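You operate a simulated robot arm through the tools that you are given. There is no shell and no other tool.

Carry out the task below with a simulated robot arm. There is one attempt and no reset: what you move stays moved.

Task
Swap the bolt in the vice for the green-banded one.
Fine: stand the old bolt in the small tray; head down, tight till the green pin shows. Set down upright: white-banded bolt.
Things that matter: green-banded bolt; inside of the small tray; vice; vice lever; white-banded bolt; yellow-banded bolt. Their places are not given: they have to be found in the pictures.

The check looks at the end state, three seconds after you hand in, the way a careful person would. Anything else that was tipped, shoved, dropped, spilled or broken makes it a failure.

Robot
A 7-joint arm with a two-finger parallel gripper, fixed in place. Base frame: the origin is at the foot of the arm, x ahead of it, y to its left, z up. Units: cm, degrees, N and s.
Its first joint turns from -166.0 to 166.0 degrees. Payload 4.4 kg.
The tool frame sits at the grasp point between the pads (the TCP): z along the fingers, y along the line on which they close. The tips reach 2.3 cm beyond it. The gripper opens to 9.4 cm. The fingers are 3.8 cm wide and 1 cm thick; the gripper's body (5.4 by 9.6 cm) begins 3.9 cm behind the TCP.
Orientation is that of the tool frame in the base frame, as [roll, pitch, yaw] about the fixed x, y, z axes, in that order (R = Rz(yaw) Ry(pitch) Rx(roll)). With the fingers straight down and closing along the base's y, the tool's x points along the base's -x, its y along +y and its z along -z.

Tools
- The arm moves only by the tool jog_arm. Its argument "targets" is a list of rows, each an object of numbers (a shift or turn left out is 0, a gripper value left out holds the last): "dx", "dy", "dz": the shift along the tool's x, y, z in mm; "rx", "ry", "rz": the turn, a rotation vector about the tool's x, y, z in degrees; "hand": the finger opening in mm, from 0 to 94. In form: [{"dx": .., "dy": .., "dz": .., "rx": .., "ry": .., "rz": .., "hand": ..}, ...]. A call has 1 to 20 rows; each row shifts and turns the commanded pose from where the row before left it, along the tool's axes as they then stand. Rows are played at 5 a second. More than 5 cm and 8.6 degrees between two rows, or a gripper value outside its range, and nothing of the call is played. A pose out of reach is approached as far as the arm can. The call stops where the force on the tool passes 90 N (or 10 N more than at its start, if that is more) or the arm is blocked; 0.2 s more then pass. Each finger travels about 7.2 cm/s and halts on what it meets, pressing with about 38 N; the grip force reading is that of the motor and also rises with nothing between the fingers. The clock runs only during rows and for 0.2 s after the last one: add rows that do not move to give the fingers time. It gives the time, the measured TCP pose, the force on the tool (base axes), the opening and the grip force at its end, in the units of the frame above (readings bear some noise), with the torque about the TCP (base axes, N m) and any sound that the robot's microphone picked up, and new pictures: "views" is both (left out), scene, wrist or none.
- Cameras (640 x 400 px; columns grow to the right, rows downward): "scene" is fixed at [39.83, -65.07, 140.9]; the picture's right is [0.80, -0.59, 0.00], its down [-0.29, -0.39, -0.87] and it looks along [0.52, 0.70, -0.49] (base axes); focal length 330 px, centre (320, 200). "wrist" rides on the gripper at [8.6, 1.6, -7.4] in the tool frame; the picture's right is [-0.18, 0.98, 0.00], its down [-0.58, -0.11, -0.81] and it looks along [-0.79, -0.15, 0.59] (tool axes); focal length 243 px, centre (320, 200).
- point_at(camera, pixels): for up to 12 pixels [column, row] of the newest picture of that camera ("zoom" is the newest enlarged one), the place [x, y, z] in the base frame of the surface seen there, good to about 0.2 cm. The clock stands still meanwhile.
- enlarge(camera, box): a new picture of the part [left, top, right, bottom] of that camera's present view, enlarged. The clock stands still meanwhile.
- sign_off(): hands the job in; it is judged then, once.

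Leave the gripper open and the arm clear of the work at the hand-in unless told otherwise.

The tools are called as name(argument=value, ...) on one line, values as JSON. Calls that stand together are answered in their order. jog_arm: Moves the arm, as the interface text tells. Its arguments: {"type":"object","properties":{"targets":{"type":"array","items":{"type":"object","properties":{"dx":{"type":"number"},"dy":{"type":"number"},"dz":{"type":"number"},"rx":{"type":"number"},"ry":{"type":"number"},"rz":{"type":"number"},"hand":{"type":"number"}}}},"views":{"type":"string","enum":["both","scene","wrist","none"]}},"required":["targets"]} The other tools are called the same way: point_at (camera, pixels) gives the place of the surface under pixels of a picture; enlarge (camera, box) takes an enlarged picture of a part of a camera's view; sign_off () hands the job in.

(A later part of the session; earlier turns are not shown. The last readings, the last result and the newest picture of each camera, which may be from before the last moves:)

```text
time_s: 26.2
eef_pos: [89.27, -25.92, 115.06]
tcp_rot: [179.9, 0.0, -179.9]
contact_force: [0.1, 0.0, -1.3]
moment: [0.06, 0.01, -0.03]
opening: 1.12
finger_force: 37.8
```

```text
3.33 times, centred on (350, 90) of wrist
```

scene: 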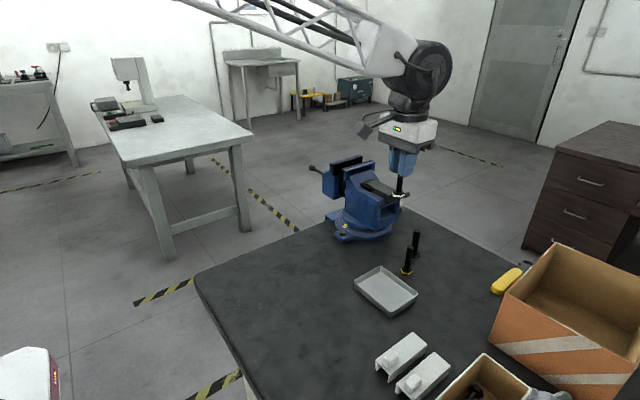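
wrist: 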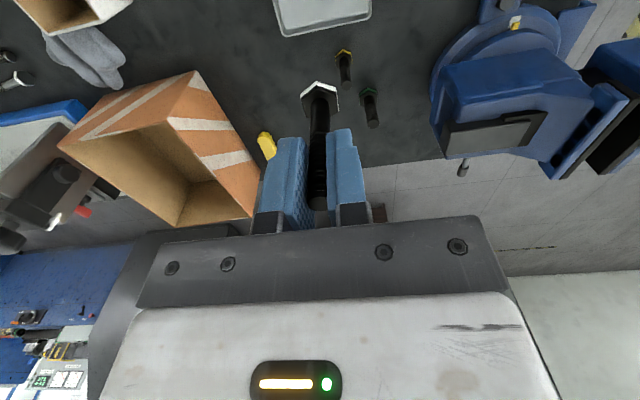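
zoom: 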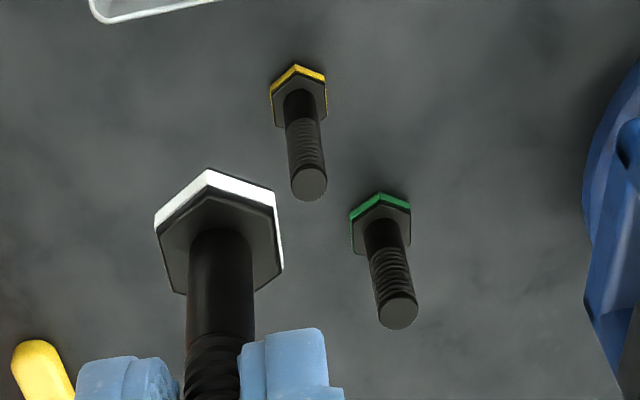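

The tray inside spans x≈84.5–93, y≈-31.7 to -20.6, floor z≈80.4, with its centre near (88.7, -26.2). I'll measure the bolt tops in the wrist zoom too, then descend to just above the tray floor.

point_at(camera="zoom", pixels=[[398, 312], [380, 312], [416, 312], [398, 300], [398, 324], [309, 183], [382, 193], [411, 210], [350, 212], [352, 252], [409, 245], [380, 222]])

jog_arm(targets=[{"dx": 5, "dy": -2, "dz": 30}, {"dz": 35}, {"dz": 35}, {"dz": 35}, {"dz": 35}, {"dz": 35}, {"dz": 30}, {"dz": 20}, {"dz": 10}, {}], views="both")

enlarge(camera="scene", box=[340, 210, 440, 320])

```text
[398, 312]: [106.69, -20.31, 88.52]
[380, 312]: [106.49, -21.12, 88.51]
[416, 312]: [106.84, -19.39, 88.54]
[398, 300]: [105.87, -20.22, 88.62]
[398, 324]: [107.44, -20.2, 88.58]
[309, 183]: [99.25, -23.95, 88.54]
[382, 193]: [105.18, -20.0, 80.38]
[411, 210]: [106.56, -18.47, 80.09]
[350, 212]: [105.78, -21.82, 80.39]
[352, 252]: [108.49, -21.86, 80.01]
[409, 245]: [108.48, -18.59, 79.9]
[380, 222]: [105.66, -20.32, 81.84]
```

```text
time_s: 28.4
eef_pos: [88.61, -26.19, 88.65]
tcp_rot: [-179.9, 0.0, 180.0]
contact_force: [1.8, -0.5, -0.8]
moment: [0.02, -0.02, -0.01]
opening: 1.09
finger_force: 37.8
```

scene: 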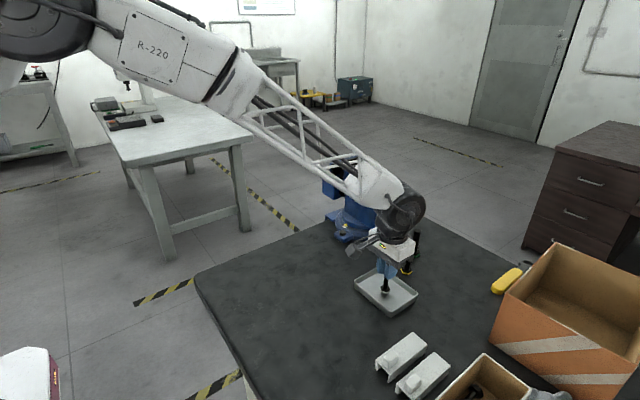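
wrist: 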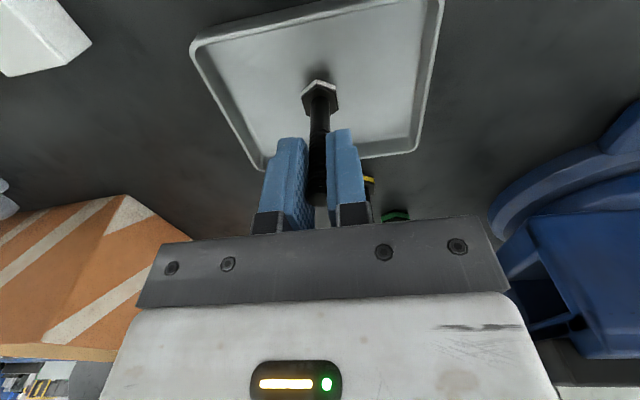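

```text
3.64 times, centred on (390, 265) of scene
```

zoom: 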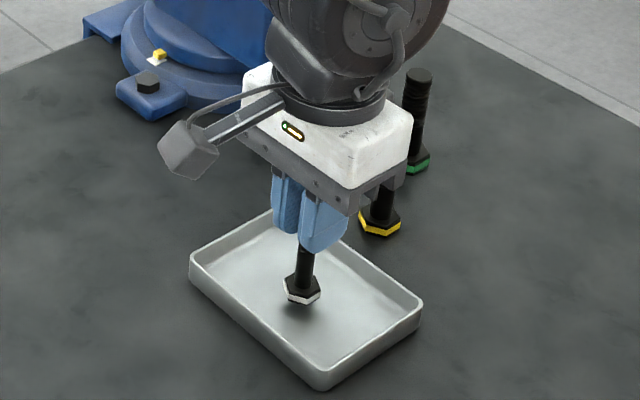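

The white-banded bolt hangs about 1.2 cm above the tray floor, near the middle. The green bolt measures bigger than the white one: its head is about 3.3 cm across and its shaft about 1.7 cm. I'll keep that in mind for the vice gap. Next I'll lower slowly to the floor.

jog_arm(targets=[{"dz": 4}, {"dz": 3}, {"dz": 2}, {"dz": 1}, {"dz": 0.5}, {}], views="none")

```text
time_s: 29.8
eef_pos: [88.73, -26.05, 87.65]
tcp_rot: [-180.0, 0.0, 180.0]
contact_force: [4.0, 2.4, 32.1]
moment: [0.56, -0.38, 0.01]
opening: 1.11
finger_force: 37.9
```

Contact: 32 N upward at z=87.65, so the bolt is on the tray floor. I'll ease up 0.5 mm and check that it sits upright.

jog_arm(targets=[{"dz": -0.4}, {}], views="both")

enlarge(camera="scene", box=[360, 250, 420, 310])

enlarge(camera="wrist", box=[240, 50, 400, 210])

```text
time_s: 30.4
eef_pos: [88.71, -26.05, 87.53]
tcp_rot: [179.9, 0.1, 180.0]
contact_force: [6.2, -5.7, 29.2]
moment: [-0.45, -0.45, -0.01]
opening: 1.13
finger_force: 38.0
```

scene: 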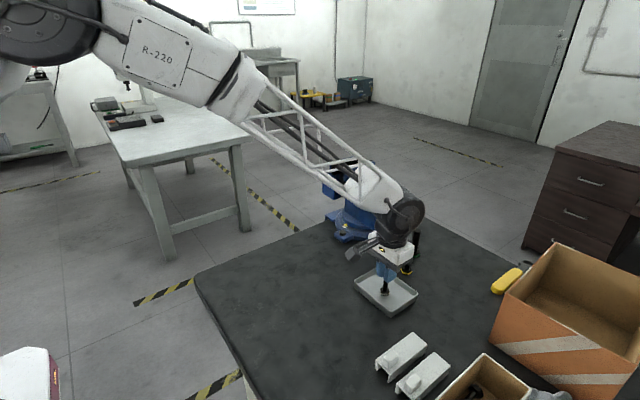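
wrist: 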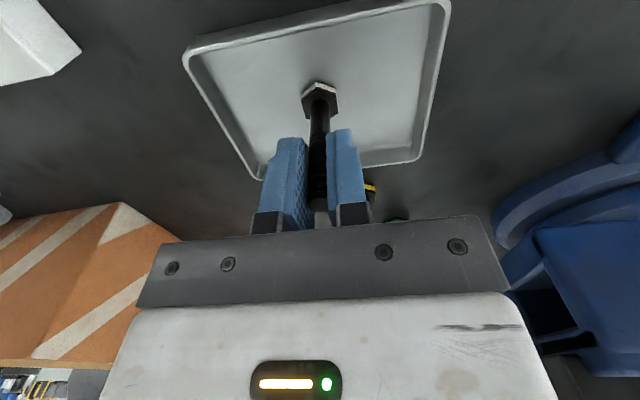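

```text
6.67 times, centred on (390, 280) of scene
```

zoom: 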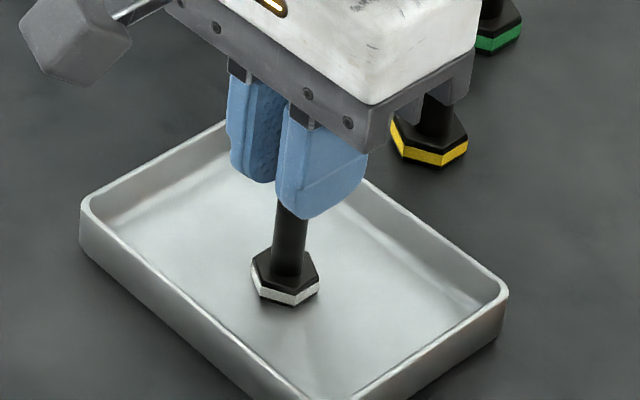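

```text
2.50 times, centred on (320, 130) of wrist
```

zoom: 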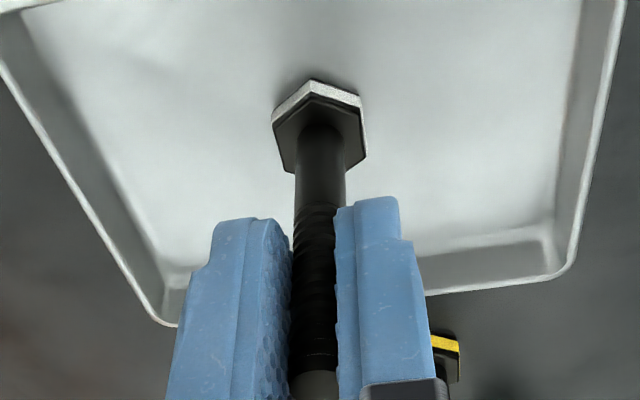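

It's upright on the tray floor but still pressed with about 29 N. I'll ease up another 0.8 mm and then open slowly.

jog_arm(targets=[{"dz": -0.8}, {}], views="none")

```text
time_s: 31.0
eef_pos: [88.68, -26.11, 87.66]
tcp_rot: [-179.9, 0.0, 180.0]
contact_force: [5.2, -3.0, 22.7]
moment: [-0.34, -0.19, 0.02]
opening: 1.1
finger_force: 38.1
```

jog_arm(targets=[{"dz": -0.8}, {}], views="none")

```text
time_s: 31.6
eef_pos: [88.51, -26.08, 87.56]
tcp_rot: [-180.0, -0.1, 179.9]
contact_force: [0.4, -2.7, 8.6]
moment: [-0.21, 0.01, 0.04]
opening: 1.1
finger_force: 37.7
```

Only 8.6 N is left. I'll open the fingers gently and wait.

jog_arm(targets=[{"hand": 14}, {"hand": 20}, {"hand": 30}, {"hand": 40}, {}], views="both")

enlarge(camera="scene", box=[360, 250, 420, 310])

```text
time_s: 32.8
eef_pos: [88.58, -26.19, 87.83]
tcp_rot: [-180.0, 0.0, 180.0]
contact_force: [0.2, -0.2, -0.1]
moment: [-0.04, -0.02, 0.01]
opening: 4.02
finger_force: 0.0
```

scene: 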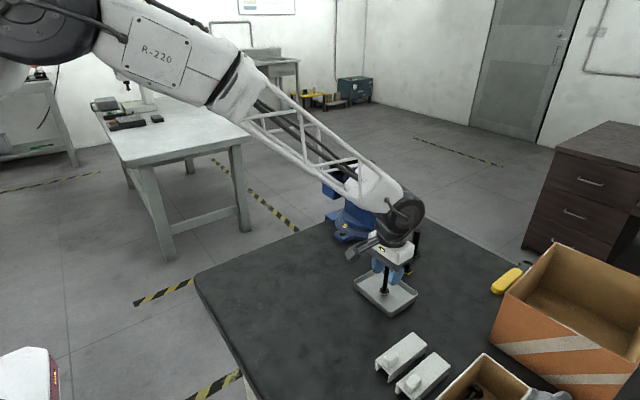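
wrist: 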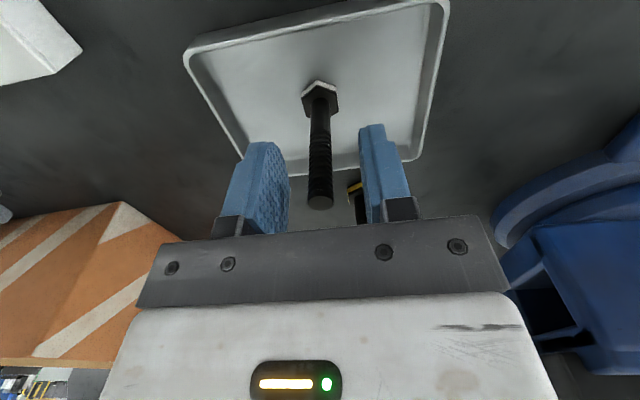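

```text
6.67 times, centred on (390, 280) of scene
```

zoom: 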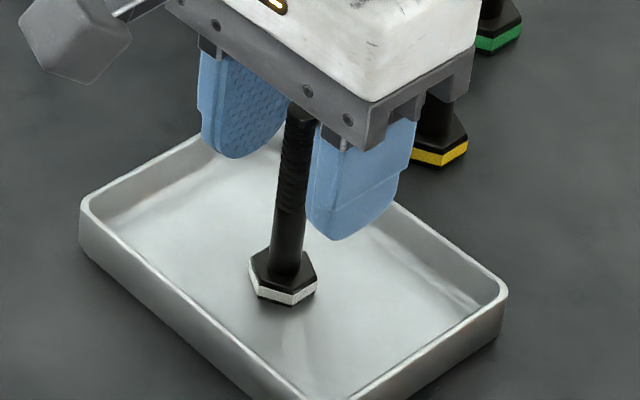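

The white-banded bolt stands on its own in the tray. I'll rise straight up, then move to where I can see the green bolt closely.

jog_arm(targets=[{"dz": -20}, {"dz": -40}, {"dz": -45}, {"dz": -45}, {"dz": -45}, {"dx": -20, "dy": 20}, {"dx": -20, "dy": 20}, {}], views="both")

enlarge(camera="wrist", box=[200, 0, 400, 140])

enlarge(camera="scene", box=[365, 220, 445, 310])

```text
time_s: 34.6
eef_pos: [92.61, -22.15, 107.2]
tcp_rot: [-180.0, -0.1, -180.0]
contact_force: [0.8, 0.2, -0.3]
moment: [-0.01, 0.02, -0.02]
opening: 4.02
finger_force: 0.0
```

scene: 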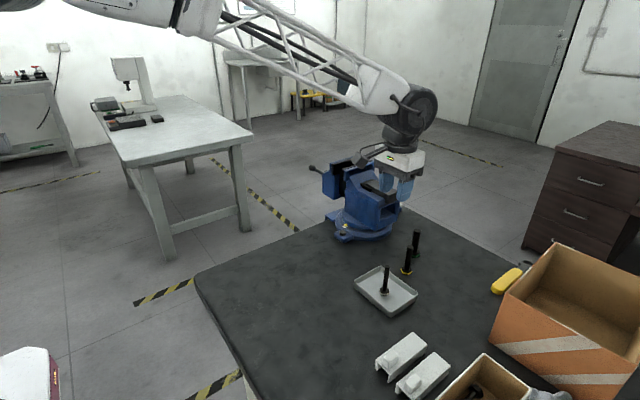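
wrist: 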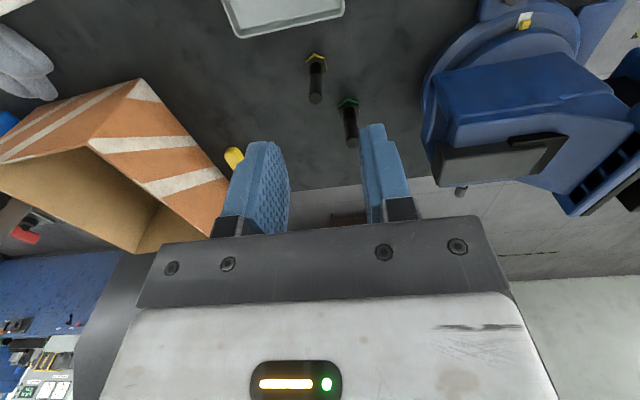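

```text
2.86 times, centred on (300, 70) of wrist
```

zoom: 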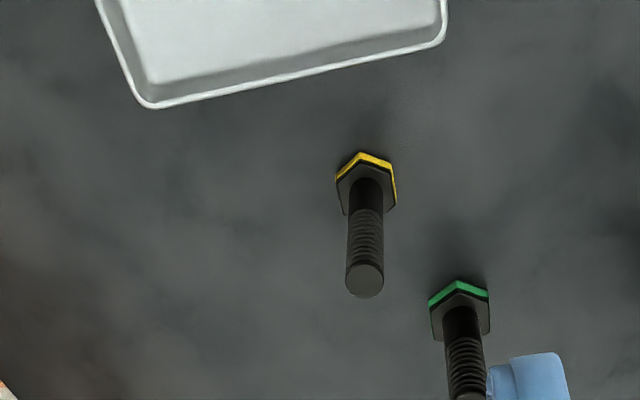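

```text
4.44 times, centred on (405, 265) of scene
```

zoom: 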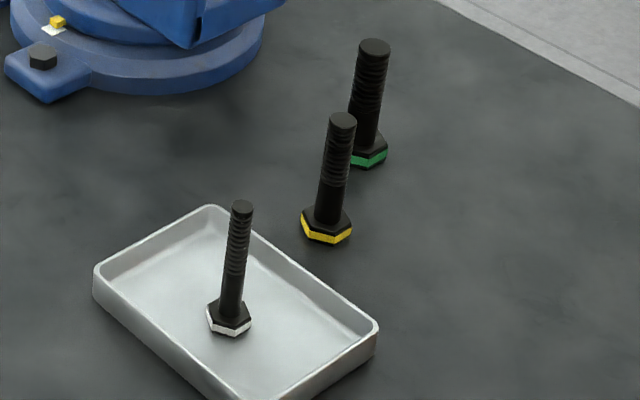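

Side by side, the green bolt is clearly thicker than the white one. I'll measure its shaft and head edges.

point_at(camera="zoom", pixels=[[374, 45], [361, 46], [388, 46], [374, 40], [374, 53], [357, 90], [371, 90], [385, 90], [386, 150], [387, 160], [368, 165], [355, 150]])

jog_arm(targets=[{"dx": 40, "dz": 20, "hand": 94}, {"dx": 20, "dy": 20, "dz": 20}, {}], views="wrist")

enlarge(camera="wrist", box=[230, 20, 370, 150])

```text
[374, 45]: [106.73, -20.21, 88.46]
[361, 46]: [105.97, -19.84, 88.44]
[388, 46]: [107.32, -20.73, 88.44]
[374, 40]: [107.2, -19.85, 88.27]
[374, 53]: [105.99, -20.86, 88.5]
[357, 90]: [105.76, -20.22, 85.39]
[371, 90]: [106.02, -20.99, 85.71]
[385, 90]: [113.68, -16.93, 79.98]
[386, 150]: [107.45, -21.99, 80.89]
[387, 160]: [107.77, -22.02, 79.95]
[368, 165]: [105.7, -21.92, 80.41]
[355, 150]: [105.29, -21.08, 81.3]
```

```text
time_s: 35.4
eef_pos: [86.55, -20.21, 103.19]
tcp_rot: [180.0, 0.0, -179.9]
contact_force: [0.2, 0.2, 0.3]
moment: [0.01, -0.01, 0.02]
opening: 9.42
finger_force: 0.2
```

wrist: 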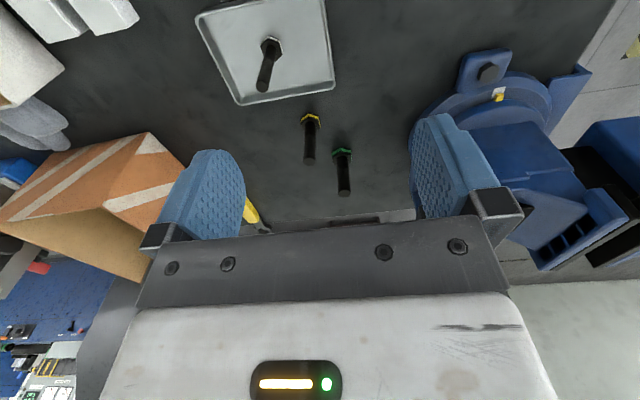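

```text
3.08 times, centred on (300, 85) of wrist
```

zoom: 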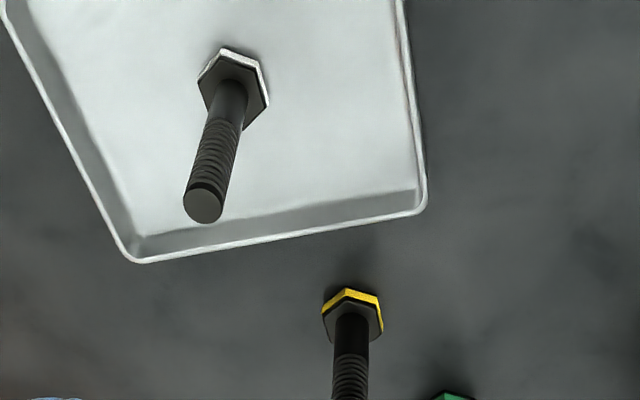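

I'll zoom onto the green bolt at (343,170) in the wrist picture.

enlarge(camera="wrist", box=[290, 130, 390, 200])

```text
5.71 times, centred on (340, 165) of wrist
```

zoom: 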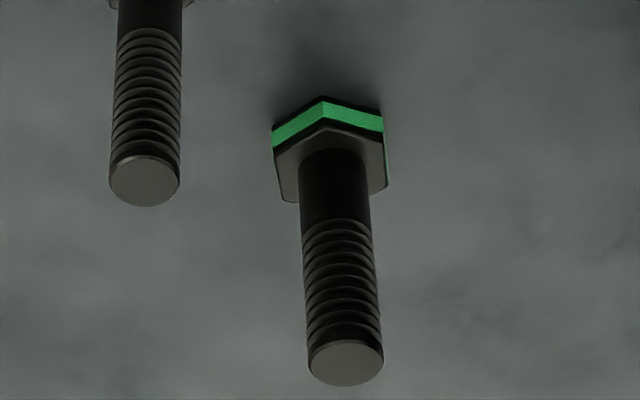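

point_at(camera="zoom", pixels=[[346, 362], [312, 362], [380, 362], [346, 344], [346, 382], [338, 260], [306, 240], [370, 240], [276, 150], [384, 145], [323, 130], [330, 140]])

point_at(camera="zoom", pixels=[[323, 98], [323, 108], [273, 128], [273, 140], [383, 115], [383, 125], [300, 200], [384, 188], [290, 165], [145, 180], [145, 205], [145, 158]])

```text
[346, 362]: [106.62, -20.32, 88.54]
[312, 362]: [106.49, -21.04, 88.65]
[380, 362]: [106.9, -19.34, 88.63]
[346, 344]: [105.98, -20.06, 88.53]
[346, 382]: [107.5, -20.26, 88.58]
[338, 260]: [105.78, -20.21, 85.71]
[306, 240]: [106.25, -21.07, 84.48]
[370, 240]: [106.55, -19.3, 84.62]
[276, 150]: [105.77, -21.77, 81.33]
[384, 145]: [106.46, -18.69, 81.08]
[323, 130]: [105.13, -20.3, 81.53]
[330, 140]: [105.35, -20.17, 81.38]
```

```text
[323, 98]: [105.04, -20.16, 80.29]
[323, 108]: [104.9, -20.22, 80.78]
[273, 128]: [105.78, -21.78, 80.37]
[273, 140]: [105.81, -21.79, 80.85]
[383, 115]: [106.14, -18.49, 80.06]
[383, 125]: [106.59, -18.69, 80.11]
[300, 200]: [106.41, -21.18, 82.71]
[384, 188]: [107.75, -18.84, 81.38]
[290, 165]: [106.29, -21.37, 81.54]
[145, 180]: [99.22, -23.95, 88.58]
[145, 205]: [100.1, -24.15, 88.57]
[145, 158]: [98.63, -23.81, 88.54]
```

Green bolt findings:
- Its axis is at about (106.65, -20.2).
- The shaft is about 1.7 cm thick and the head about 3.1–3.2 cm across flats.
- One head vertex faces -x, so its flats already line up with the jaws if I keep the same yaw.

The gap of about 3.8 cm is tight for this head, so I'll open the vice a bit more first. I'll go up with closed fingers and over to the handle's -x end, near (98.3, 18.8, 96.5).

jog_arm(targets=[{"dz": -45, "hand": 0}, {"dz": -45}, {"dx": -6, "dy": 43}, {"dx": -6, "dy": 43}, {"dx": -6, "dy": 43}, {"dx": -6, "dy": 43}, {"dx": -6, "dy": 43}, {"dx": -6, "dy": 43}, {"dx": -6, "dy": 43}, {"dx": -6, "dy": 43}, {"dx": -2, "dy": 46}, {}], views="both")

enlarge(camera="wrist", box=[180, 0, 400, 150])

```text
time_s: 38.0
eef_pos: [91.7, 18.92, 112.2]
tcp_rot: [-180.0, 0.0, 180.0]
contact_force: [0.2, -0.4, 0.4]
moment: [0.0, 0.02, 0.03]
opening: 0.0
finger_force: 38.0
```

scene: 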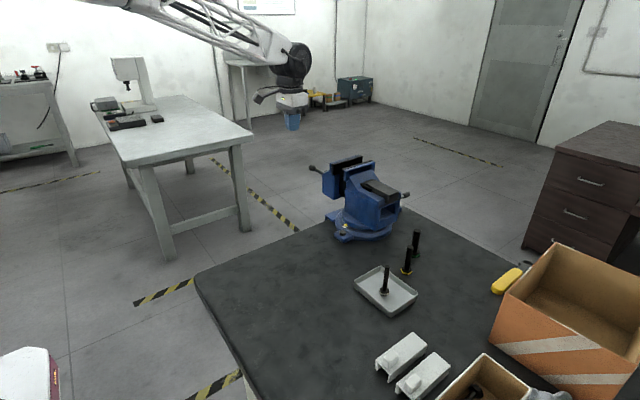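
wrist: 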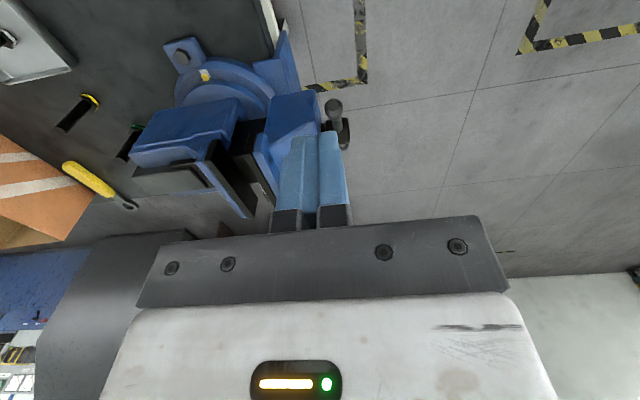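

```text
2.67 times, centred on (290, 75) of wrist
```

zoom: 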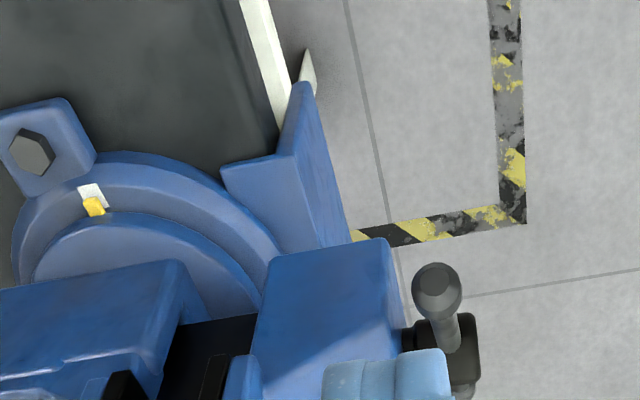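

The handle's knob shows at zoom (437,285). I'll measure it and the moving jaw's outer face.

point_at(camera="zoom", pixels=[[437, 280], [437, 300], [418, 290], [455, 290], [452, 330], [470, 340], [385, 250], [400, 300], [330, 255]])

```text
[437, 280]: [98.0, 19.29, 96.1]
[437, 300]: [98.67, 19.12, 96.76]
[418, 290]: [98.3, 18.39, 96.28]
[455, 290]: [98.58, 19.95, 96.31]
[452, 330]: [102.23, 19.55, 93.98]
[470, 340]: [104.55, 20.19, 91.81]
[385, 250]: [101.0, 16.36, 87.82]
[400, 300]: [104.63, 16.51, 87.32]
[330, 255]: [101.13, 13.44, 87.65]
```

The knob is at (98.3, 19.2, 96.3). I'll go down on its -x side with the tips at z≈95.

jog_arm(targets=[{"dx": -10, "dy": 4, "dz": 40}, {"dz": 45}, {"dz": 40}, {"dz": 22}, {}], views="wrist")

```text
time_s: 39.2
eef_pos: [92.76, 19.42, 97.57]
tcp_rot: [-179.9, 0.0, -179.9]
contact_force: [0.4, -1.0, 0.4]
moment: [-0.03, 0.02, -0.01]
opening: 0.0
finger_force: 38.7
```

wrist: 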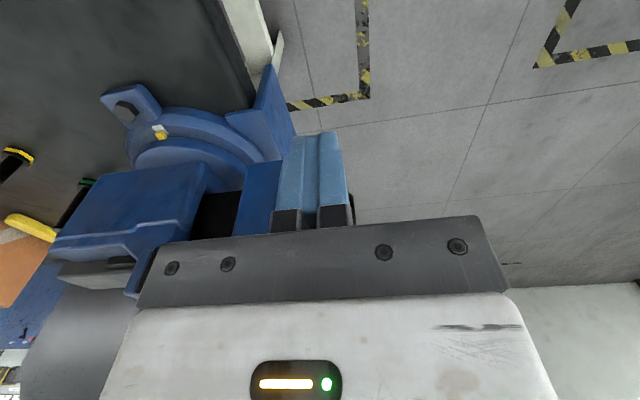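

Next I'll push toward +x and gradually up, to roll the bar end over the top and open the vice further.

jog_arm(targets=[{"dx": -10}, {"dx": -10}, {"dx": -6, "dz": -2}, {"dx": -6, "dz": -3}, {"dx": -6, "dz": -4}, {"dx": -6, "dz": -4}, {"dx": -6, "dz": -4}, {}], views="both")

enlarge(camera="scene", box=[290, 110, 420, 215])

```text
time_s: 40.8
eef_pos: [97.64, 19.59, 99.76]
tcp_rot: [179.9, 0.4, 179.9]
contact_force: [-14.6, 7.1, 13.8]
moment: [0.06, 0.05, 0.25]
opening: 0.0
finger_force: 37.9
stopped in row 8: the force on the tool passed its limit at 93 N (the readings are from after the stop); the commanded pose is now the measured one
```

scene: 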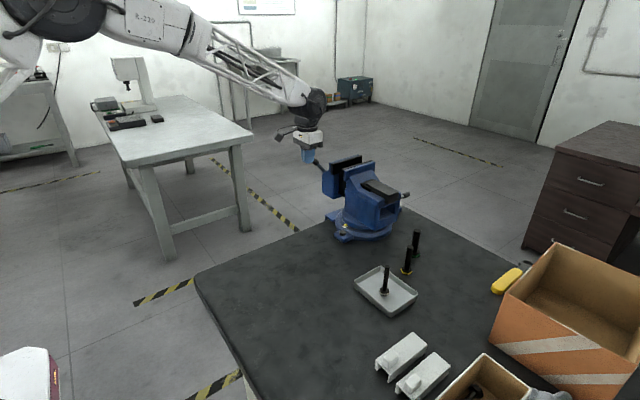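
wrist: 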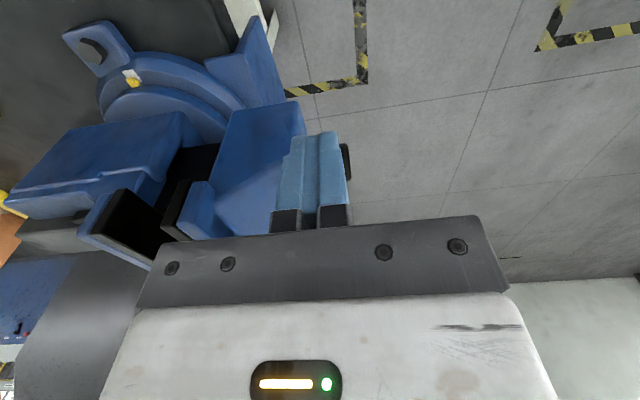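

```text
3.81 times, centred on (355, 162) of scene
```

zoom: 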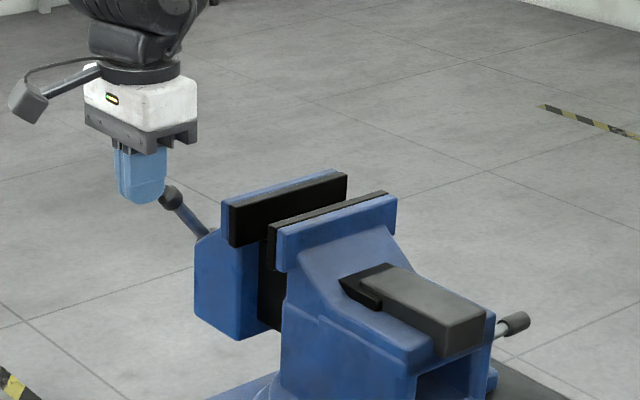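

The force limit (93 N) tripped, so the lever may be at its end stop. I'll back away toward -x, go up, and look at the gap.

jog_arm(targets=[{"dx": 15}, {"dx": 25}, {"dz": -40}, {"dz": -40}, {"dx": 10, "dy": -40}, {"dy": -40}, {"dx": 10, "dy": -40, "hand": 94}, {}], views="both")

enlarge(camera="wrist", box=[230, 10, 470, 190])

enlarge(camera="scene", box=[290, 130, 420, 215])

```text
time_s: 42.6
eef_pos: [91.76, 7.33, 107.62]
tcp_rot: [180.0, 0.3, 179.9]
contact_force: [1.0, 0.3, -0.1]
moment: [-0.04, -0.01, 0.0]
opening: 8.23
finger_force: 0.7
```

scene: 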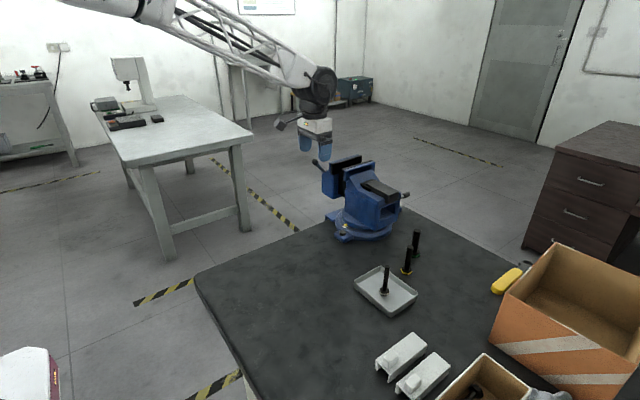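
wrist: 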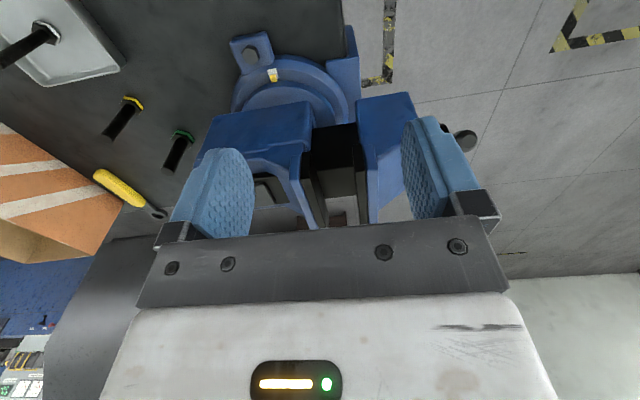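

```text
2.22 times, centred on (350, 100) of wrist
```

zoom: 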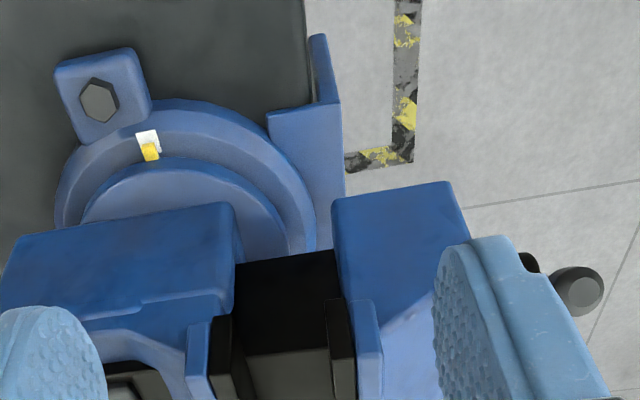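

```text
4.71 times, centred on (355, 172) of scene
```

zoom: 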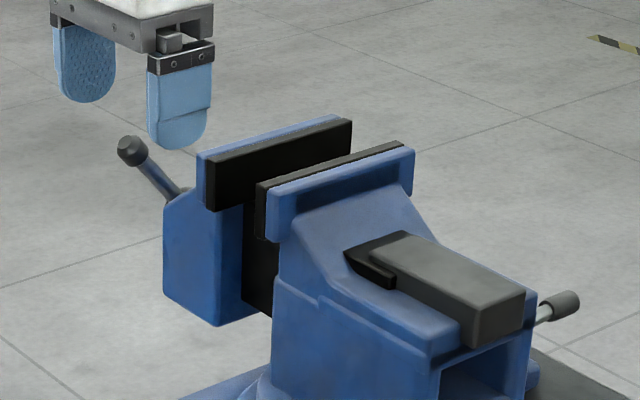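

I'll go to the same tilted viewpoint as before so I can compare the gap and see whether the swivel base moved.

jog_arm(targets=[{"dz": -50}, {"dx": -34, "dy": -3}, {"dx": -34, "dy": -3}, {"ry": 7.5}, {"ry": 7.5}, {"ry": 7.5}, {"ry": 7.5}, {}], views="wrist")

enlarge(camera="wrist", box=[240, 80, 440, 230])

```text
time_s: 44.4
eef_pos: [98.48, 6.73, 112.74]
tcp_rot: [179.8, -29.8, 179.9]
contact_force: [-0.3, 0.7, 0.1]
moment: [-0.01, -0.02, 0.02]
opening: 9.39
finger_force: 0.0
```

wrist: 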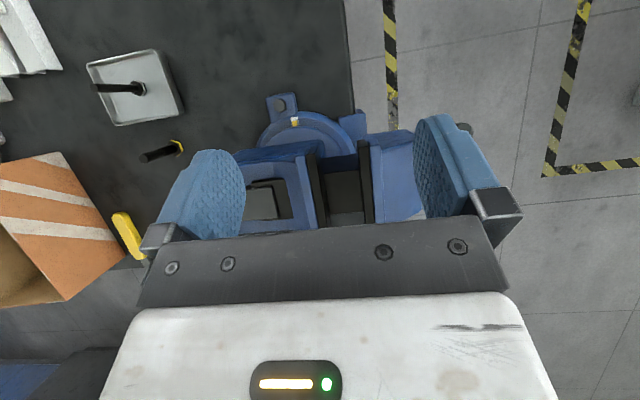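

```text
2.67 times, centred on (340, 155) of wrist
```

zoom: 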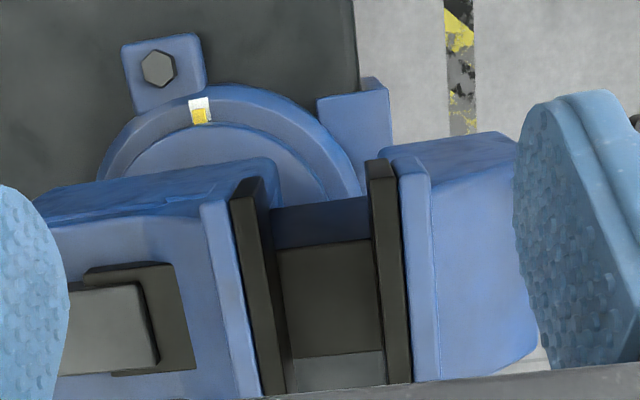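

The swivel marks still line up, so the vice hasn't turned. I'll measure the gap and the handle position.

point_at(camera="zoom", pixels=[[262, 183], [268, 210], [290, 350], [372, 175], [378, 230], [386, 340], [280, 300], [400, 330], [330, 300], [330, 352], [330, 375], [390, 300]])

point_at(camera="scene", pixels=[[315, 162], [318, 164], [322, 168], [325, 172]])

enlarge(camera="scene", box=[300, 140, 420, 215])

```text
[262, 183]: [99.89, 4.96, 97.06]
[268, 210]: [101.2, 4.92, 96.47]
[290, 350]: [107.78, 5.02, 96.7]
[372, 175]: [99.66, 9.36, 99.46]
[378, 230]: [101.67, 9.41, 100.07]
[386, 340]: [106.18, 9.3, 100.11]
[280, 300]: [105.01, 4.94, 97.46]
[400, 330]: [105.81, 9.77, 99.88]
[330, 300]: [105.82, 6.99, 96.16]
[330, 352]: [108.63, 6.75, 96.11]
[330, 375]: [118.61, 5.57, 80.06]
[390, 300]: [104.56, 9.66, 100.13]
```

```text
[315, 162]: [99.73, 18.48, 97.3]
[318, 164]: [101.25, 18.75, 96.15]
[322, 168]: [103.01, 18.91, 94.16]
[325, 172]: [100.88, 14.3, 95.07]
```

```text
5.33 times, centred on (360, 178) of scene
```

zoom: 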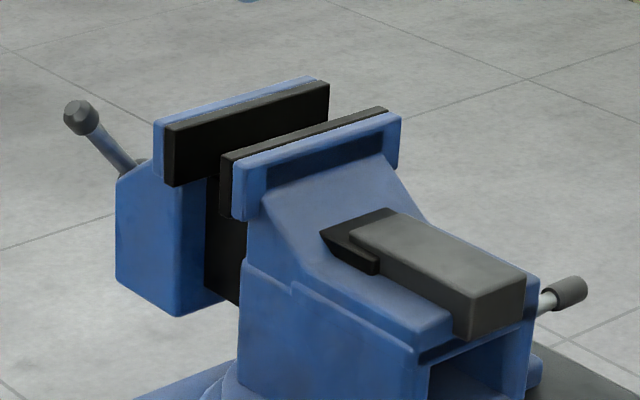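

The gap is now about 4.1 cm, from y 4.95 to 9.05, and the shelf spans x≈103.3–108.9 at z≈96.1. That's enough for the green head. I'll straighten the tool and move above the green bolt at (106.65, -20.2), fingers open to 6 cm.

jog_arm(targets=[{"ry": -7.5, "dz": -5}, {"ry": -7.5, "dz": -5}, {"ry": -7.5, "dz": -5}, {"ry": -7.3, "dz": -5, "hand": 60}, {"dx": -12, "dy": -38.5}, {"dx": -12, "dy": -38.5}, {"dx": -12, "dy": -38.5}, {"dx": -11, "dy": -38.5}, {"dx": -11, "dy": -38.5}, {"dx": -11, "dy": -38.5}, {"dx": -8, "dy": -38}, {}], views="both")

```text
time_s: 47.0
eef_pos: [106.71, -20.17, 114.57]
tcp_rot: [179.9, 0.1, 179.9]
contact_force: [-0.3, -0.4, 0.3]
moment: [0.0, -0.02, -0.02]
opening: 5.98
finger_force: 0.0
```

scene: 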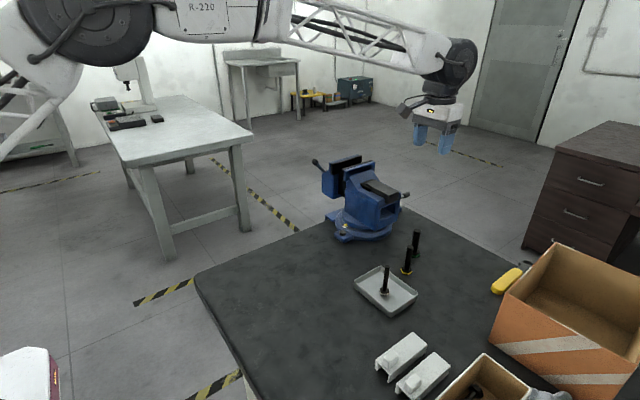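
wrist: 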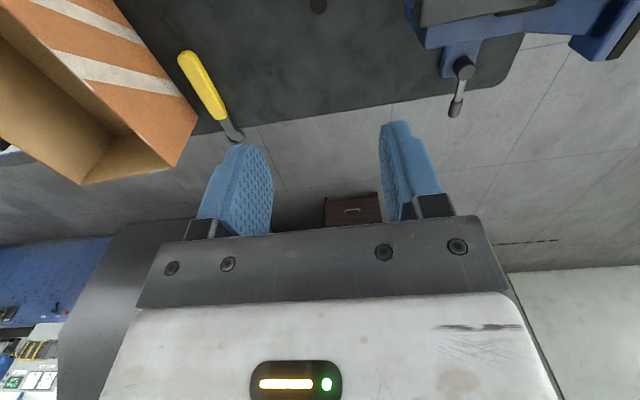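

The green bolt's top is just entering at (318,5), in line between the fingers. I'll descend to just above it.

jog_arm(targets=[{"dz": 45}, {"dz": 45}, {"dz": 45}, {"dz": 45}, {"dz": 30}, {}], views="both")

enlarge(camera="wrist", box=[200, 20, 440, 200])

enlarge(camera="scene", box=[370, 190, 450, 290])

```text
time_s: 48.4
eef_pos: [106.75, -19.99, 93.61]
tcp_rot: [179.9, 0.2, -179.9]
contact_force: [1.3, 1.0, 0.3]
moment: [-0.03, -0.01, 0.01]
opening: 5.99
finger_force: 0.0
```

scene: 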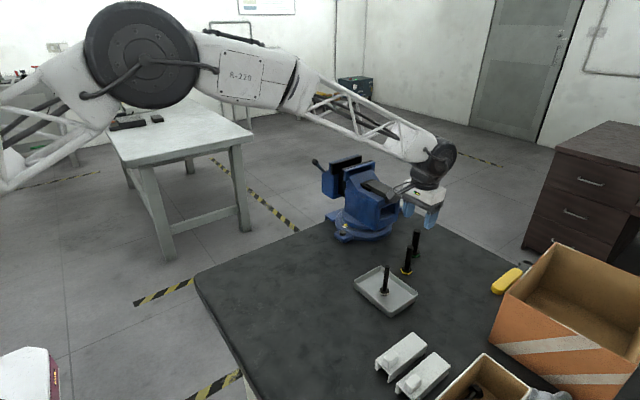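
wrist: 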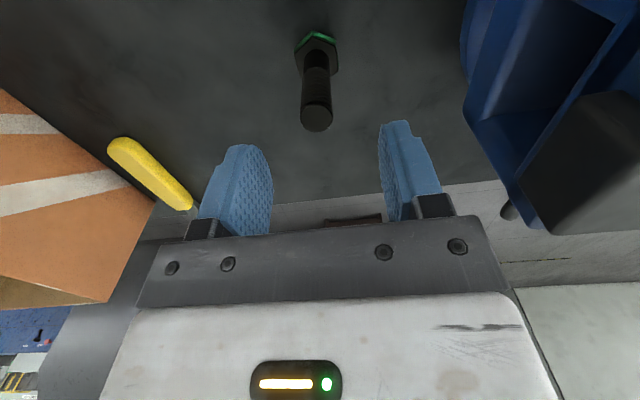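

```text
2.22 times, centred on (320, 110) of wrist
```

zoom: 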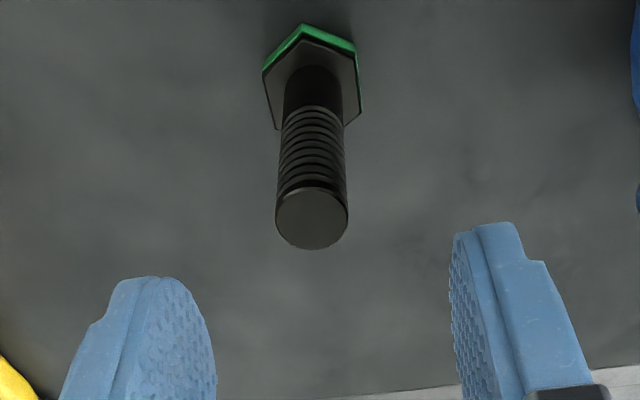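

```text
4.00 times, centred on (410, 240) of scene
```

zoom: 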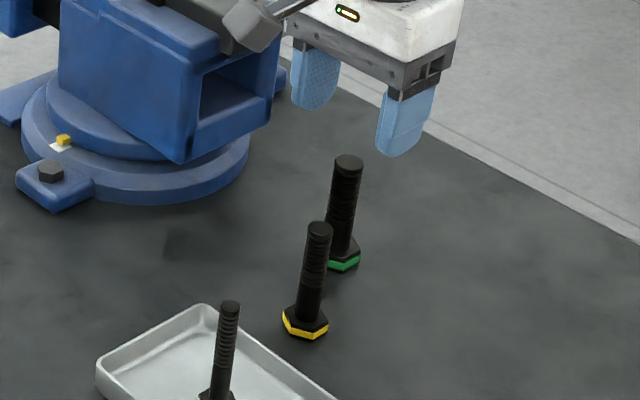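

I'll check the bolt top's place from this closer view (zoom (312,219)).

point_at(camera="zoom", pixels=[[312, 219], [278, 215], [346, 215], [312, 192], [312, 245], [300, 150], [281, 150], [343, 150], [303, 30], [264, 75], [357, 60], [310, 60]])

```text
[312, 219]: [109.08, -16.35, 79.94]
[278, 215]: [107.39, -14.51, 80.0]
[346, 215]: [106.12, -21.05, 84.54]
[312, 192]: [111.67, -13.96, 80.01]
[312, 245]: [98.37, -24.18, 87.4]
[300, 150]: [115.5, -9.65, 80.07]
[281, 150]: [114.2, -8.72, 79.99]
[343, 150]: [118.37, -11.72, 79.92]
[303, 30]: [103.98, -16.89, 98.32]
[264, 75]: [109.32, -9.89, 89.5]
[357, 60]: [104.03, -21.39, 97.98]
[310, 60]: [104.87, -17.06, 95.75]
```

That read the scene zoom by mistake. I'll use wrist pixels instead: the top centre is at about (316.4,118.6).

point_at(camera="wrist", pixels=[[316.4, 118.6], [301.5, 117], [331.5, 117], [316.4, 108], [316.4, 129], [313, 95], [304, 88], [329, 88], [312.5, 34], [295.5, 53], [337, 47]])

```text
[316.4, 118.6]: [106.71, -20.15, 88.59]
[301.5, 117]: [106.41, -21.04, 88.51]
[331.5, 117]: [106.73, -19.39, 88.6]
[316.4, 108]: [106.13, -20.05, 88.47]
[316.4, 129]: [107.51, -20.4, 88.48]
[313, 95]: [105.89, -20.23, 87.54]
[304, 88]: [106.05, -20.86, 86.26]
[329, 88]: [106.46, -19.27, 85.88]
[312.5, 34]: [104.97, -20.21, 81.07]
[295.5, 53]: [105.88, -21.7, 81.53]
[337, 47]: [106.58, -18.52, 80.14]
```

The bolt axis is at (106.75, -20.2), so I'm lined up. I'll go down to TCP z≈86.9.

jog_arm(targets=[{"dz": 20}, {"dz": 20}, {"dz": 15}, {"dz": 12}, {}], views="both")

enlarge(camera="wrist", box=[200, 50, 440, 230])

enlarge(camera="scene", box=[370, 190, 450, 290])

```text
time_s: 49.6
eef_pos: [106.69, -20.0, 86.8]
tcp_rot: [179.9, 0.1, -180.0]
contact_force: [-0.1, -0.7, -0.3]
moment: [-0.02, -0.03, 0.0]
opening: 6.0
finger_force: 0.1
```

scene: 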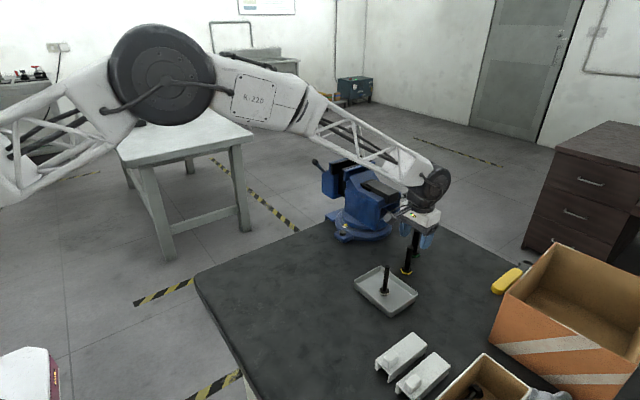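
wrist: 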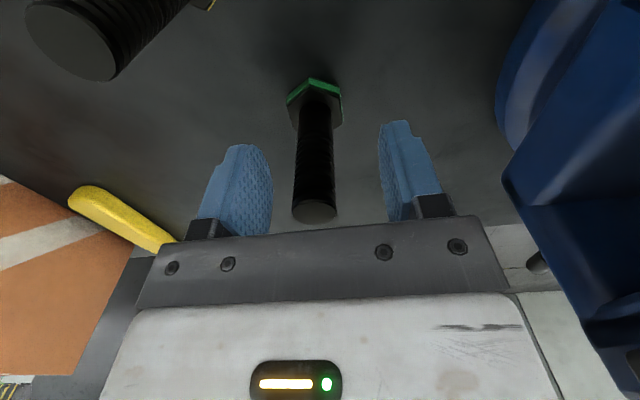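

```text
2.22 times, centred on (320, 140) of wrist
```

zoom: 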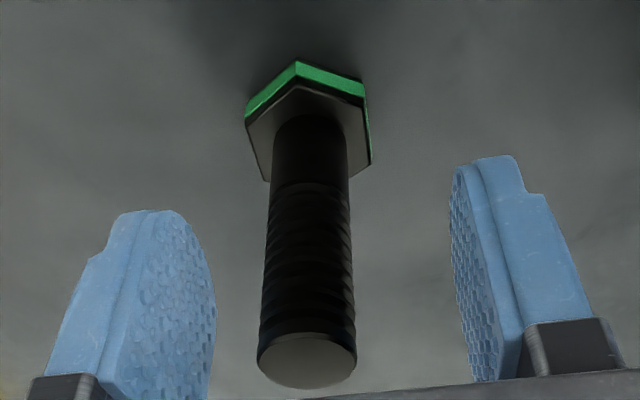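

```text
4.00 times, centred on (410, 240) of scene
```

zoom: 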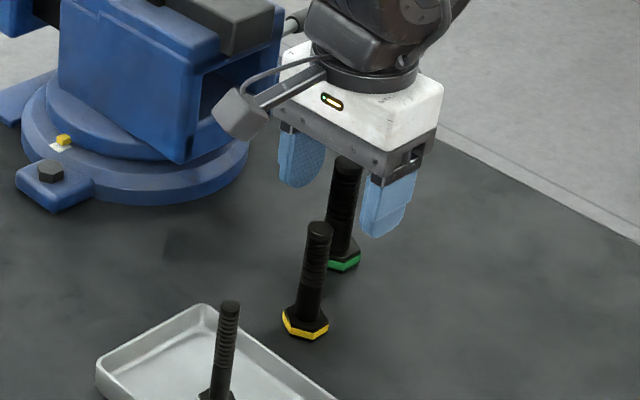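

In the wrist picture the bolt sits about 5 px (2 mm) to the -y side of the finger centre. I'll shift 2 mm and close.

jog_arm(targets=[{"dy": -2}, {"hand": 40}, {"hand": 0}, {}, {}], views="both")

enlarge(camera="scene", box=[370, 190, 450, 290])

```text
time_s: 50.8
eef_pos: [106.74, -20.14, 86.87]
tcp_rot: [-180.0, 0.1, -180.0]
contact_force: [0.8, -0.7, 0.9]
moment: [-0.13, -0.04, 0.0]
opening: 1.94
finger_force: 38.4
```

scene: 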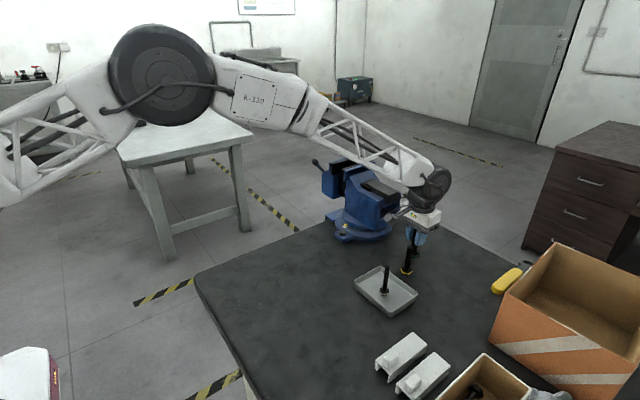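
wrist: 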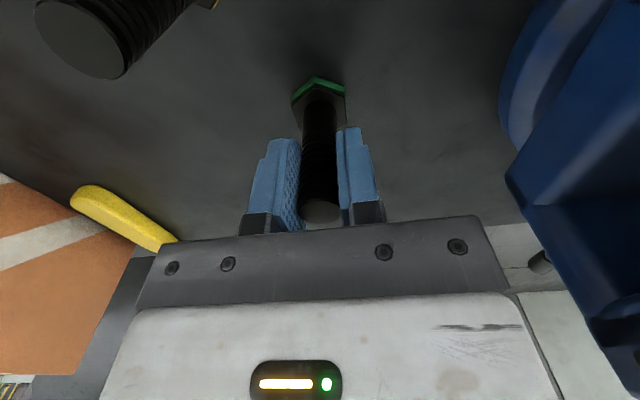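

```text
4.00 times, centred on (410, 240) of scene
```

zoom: 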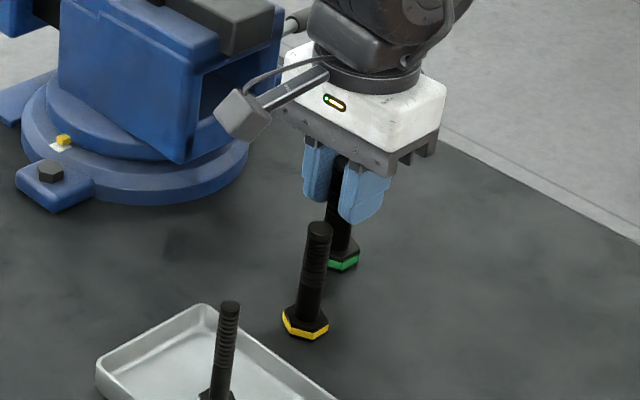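

It's gripped, opening 1.94 cm, so the shaft is thicker than it looked. I'll lift it gently and check.

jog_arm(targets=[{"dz": -5}, {"dz": -15}, {"dz": -30}, {"dz": -40}, {"dz": -45}, {"dz": -45}, {"dz": -45}, {"dz": -45}, {}], views="both")

enlarge(camera="wrist", box=[240, 50, 400, 210])

enlarge(camera="scene", box=[390, 80, 490, 180])

```text
time_s: 52.8
eef_pos: [106.6, -20.32, 113.76]
tcp_rot: [179.9, 0.1, -179.9]
contact_force: [-0.3, 0.1, -2.9]
moment: [0.03, -0.02, -0.06]
opening: 1.91
finger_force: 38.1
```

scene: 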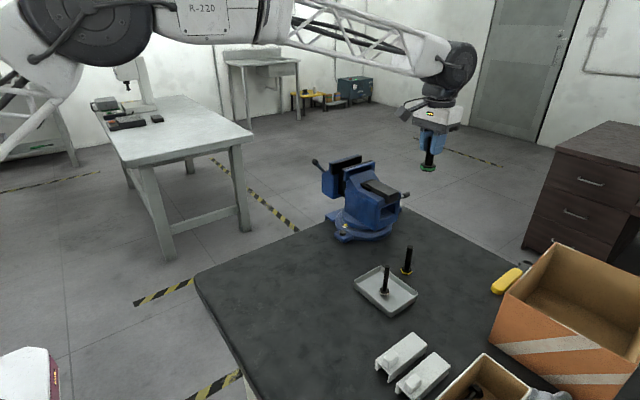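
wrist: 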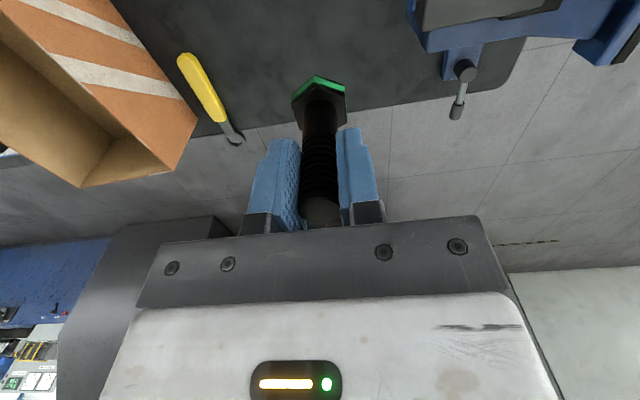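

```text
2.50 times, centred on (320, 130) of wrist
```

zoom: 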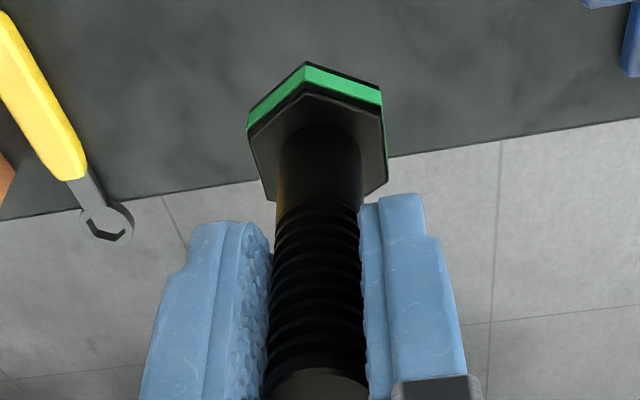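

```text
4.00 times, centred on (440, 130) of scene
```

zoom: 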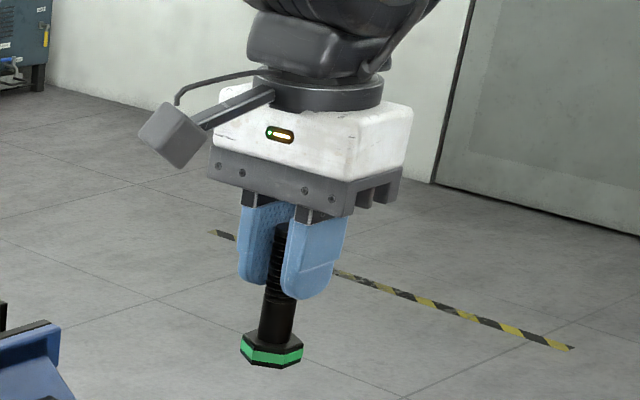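

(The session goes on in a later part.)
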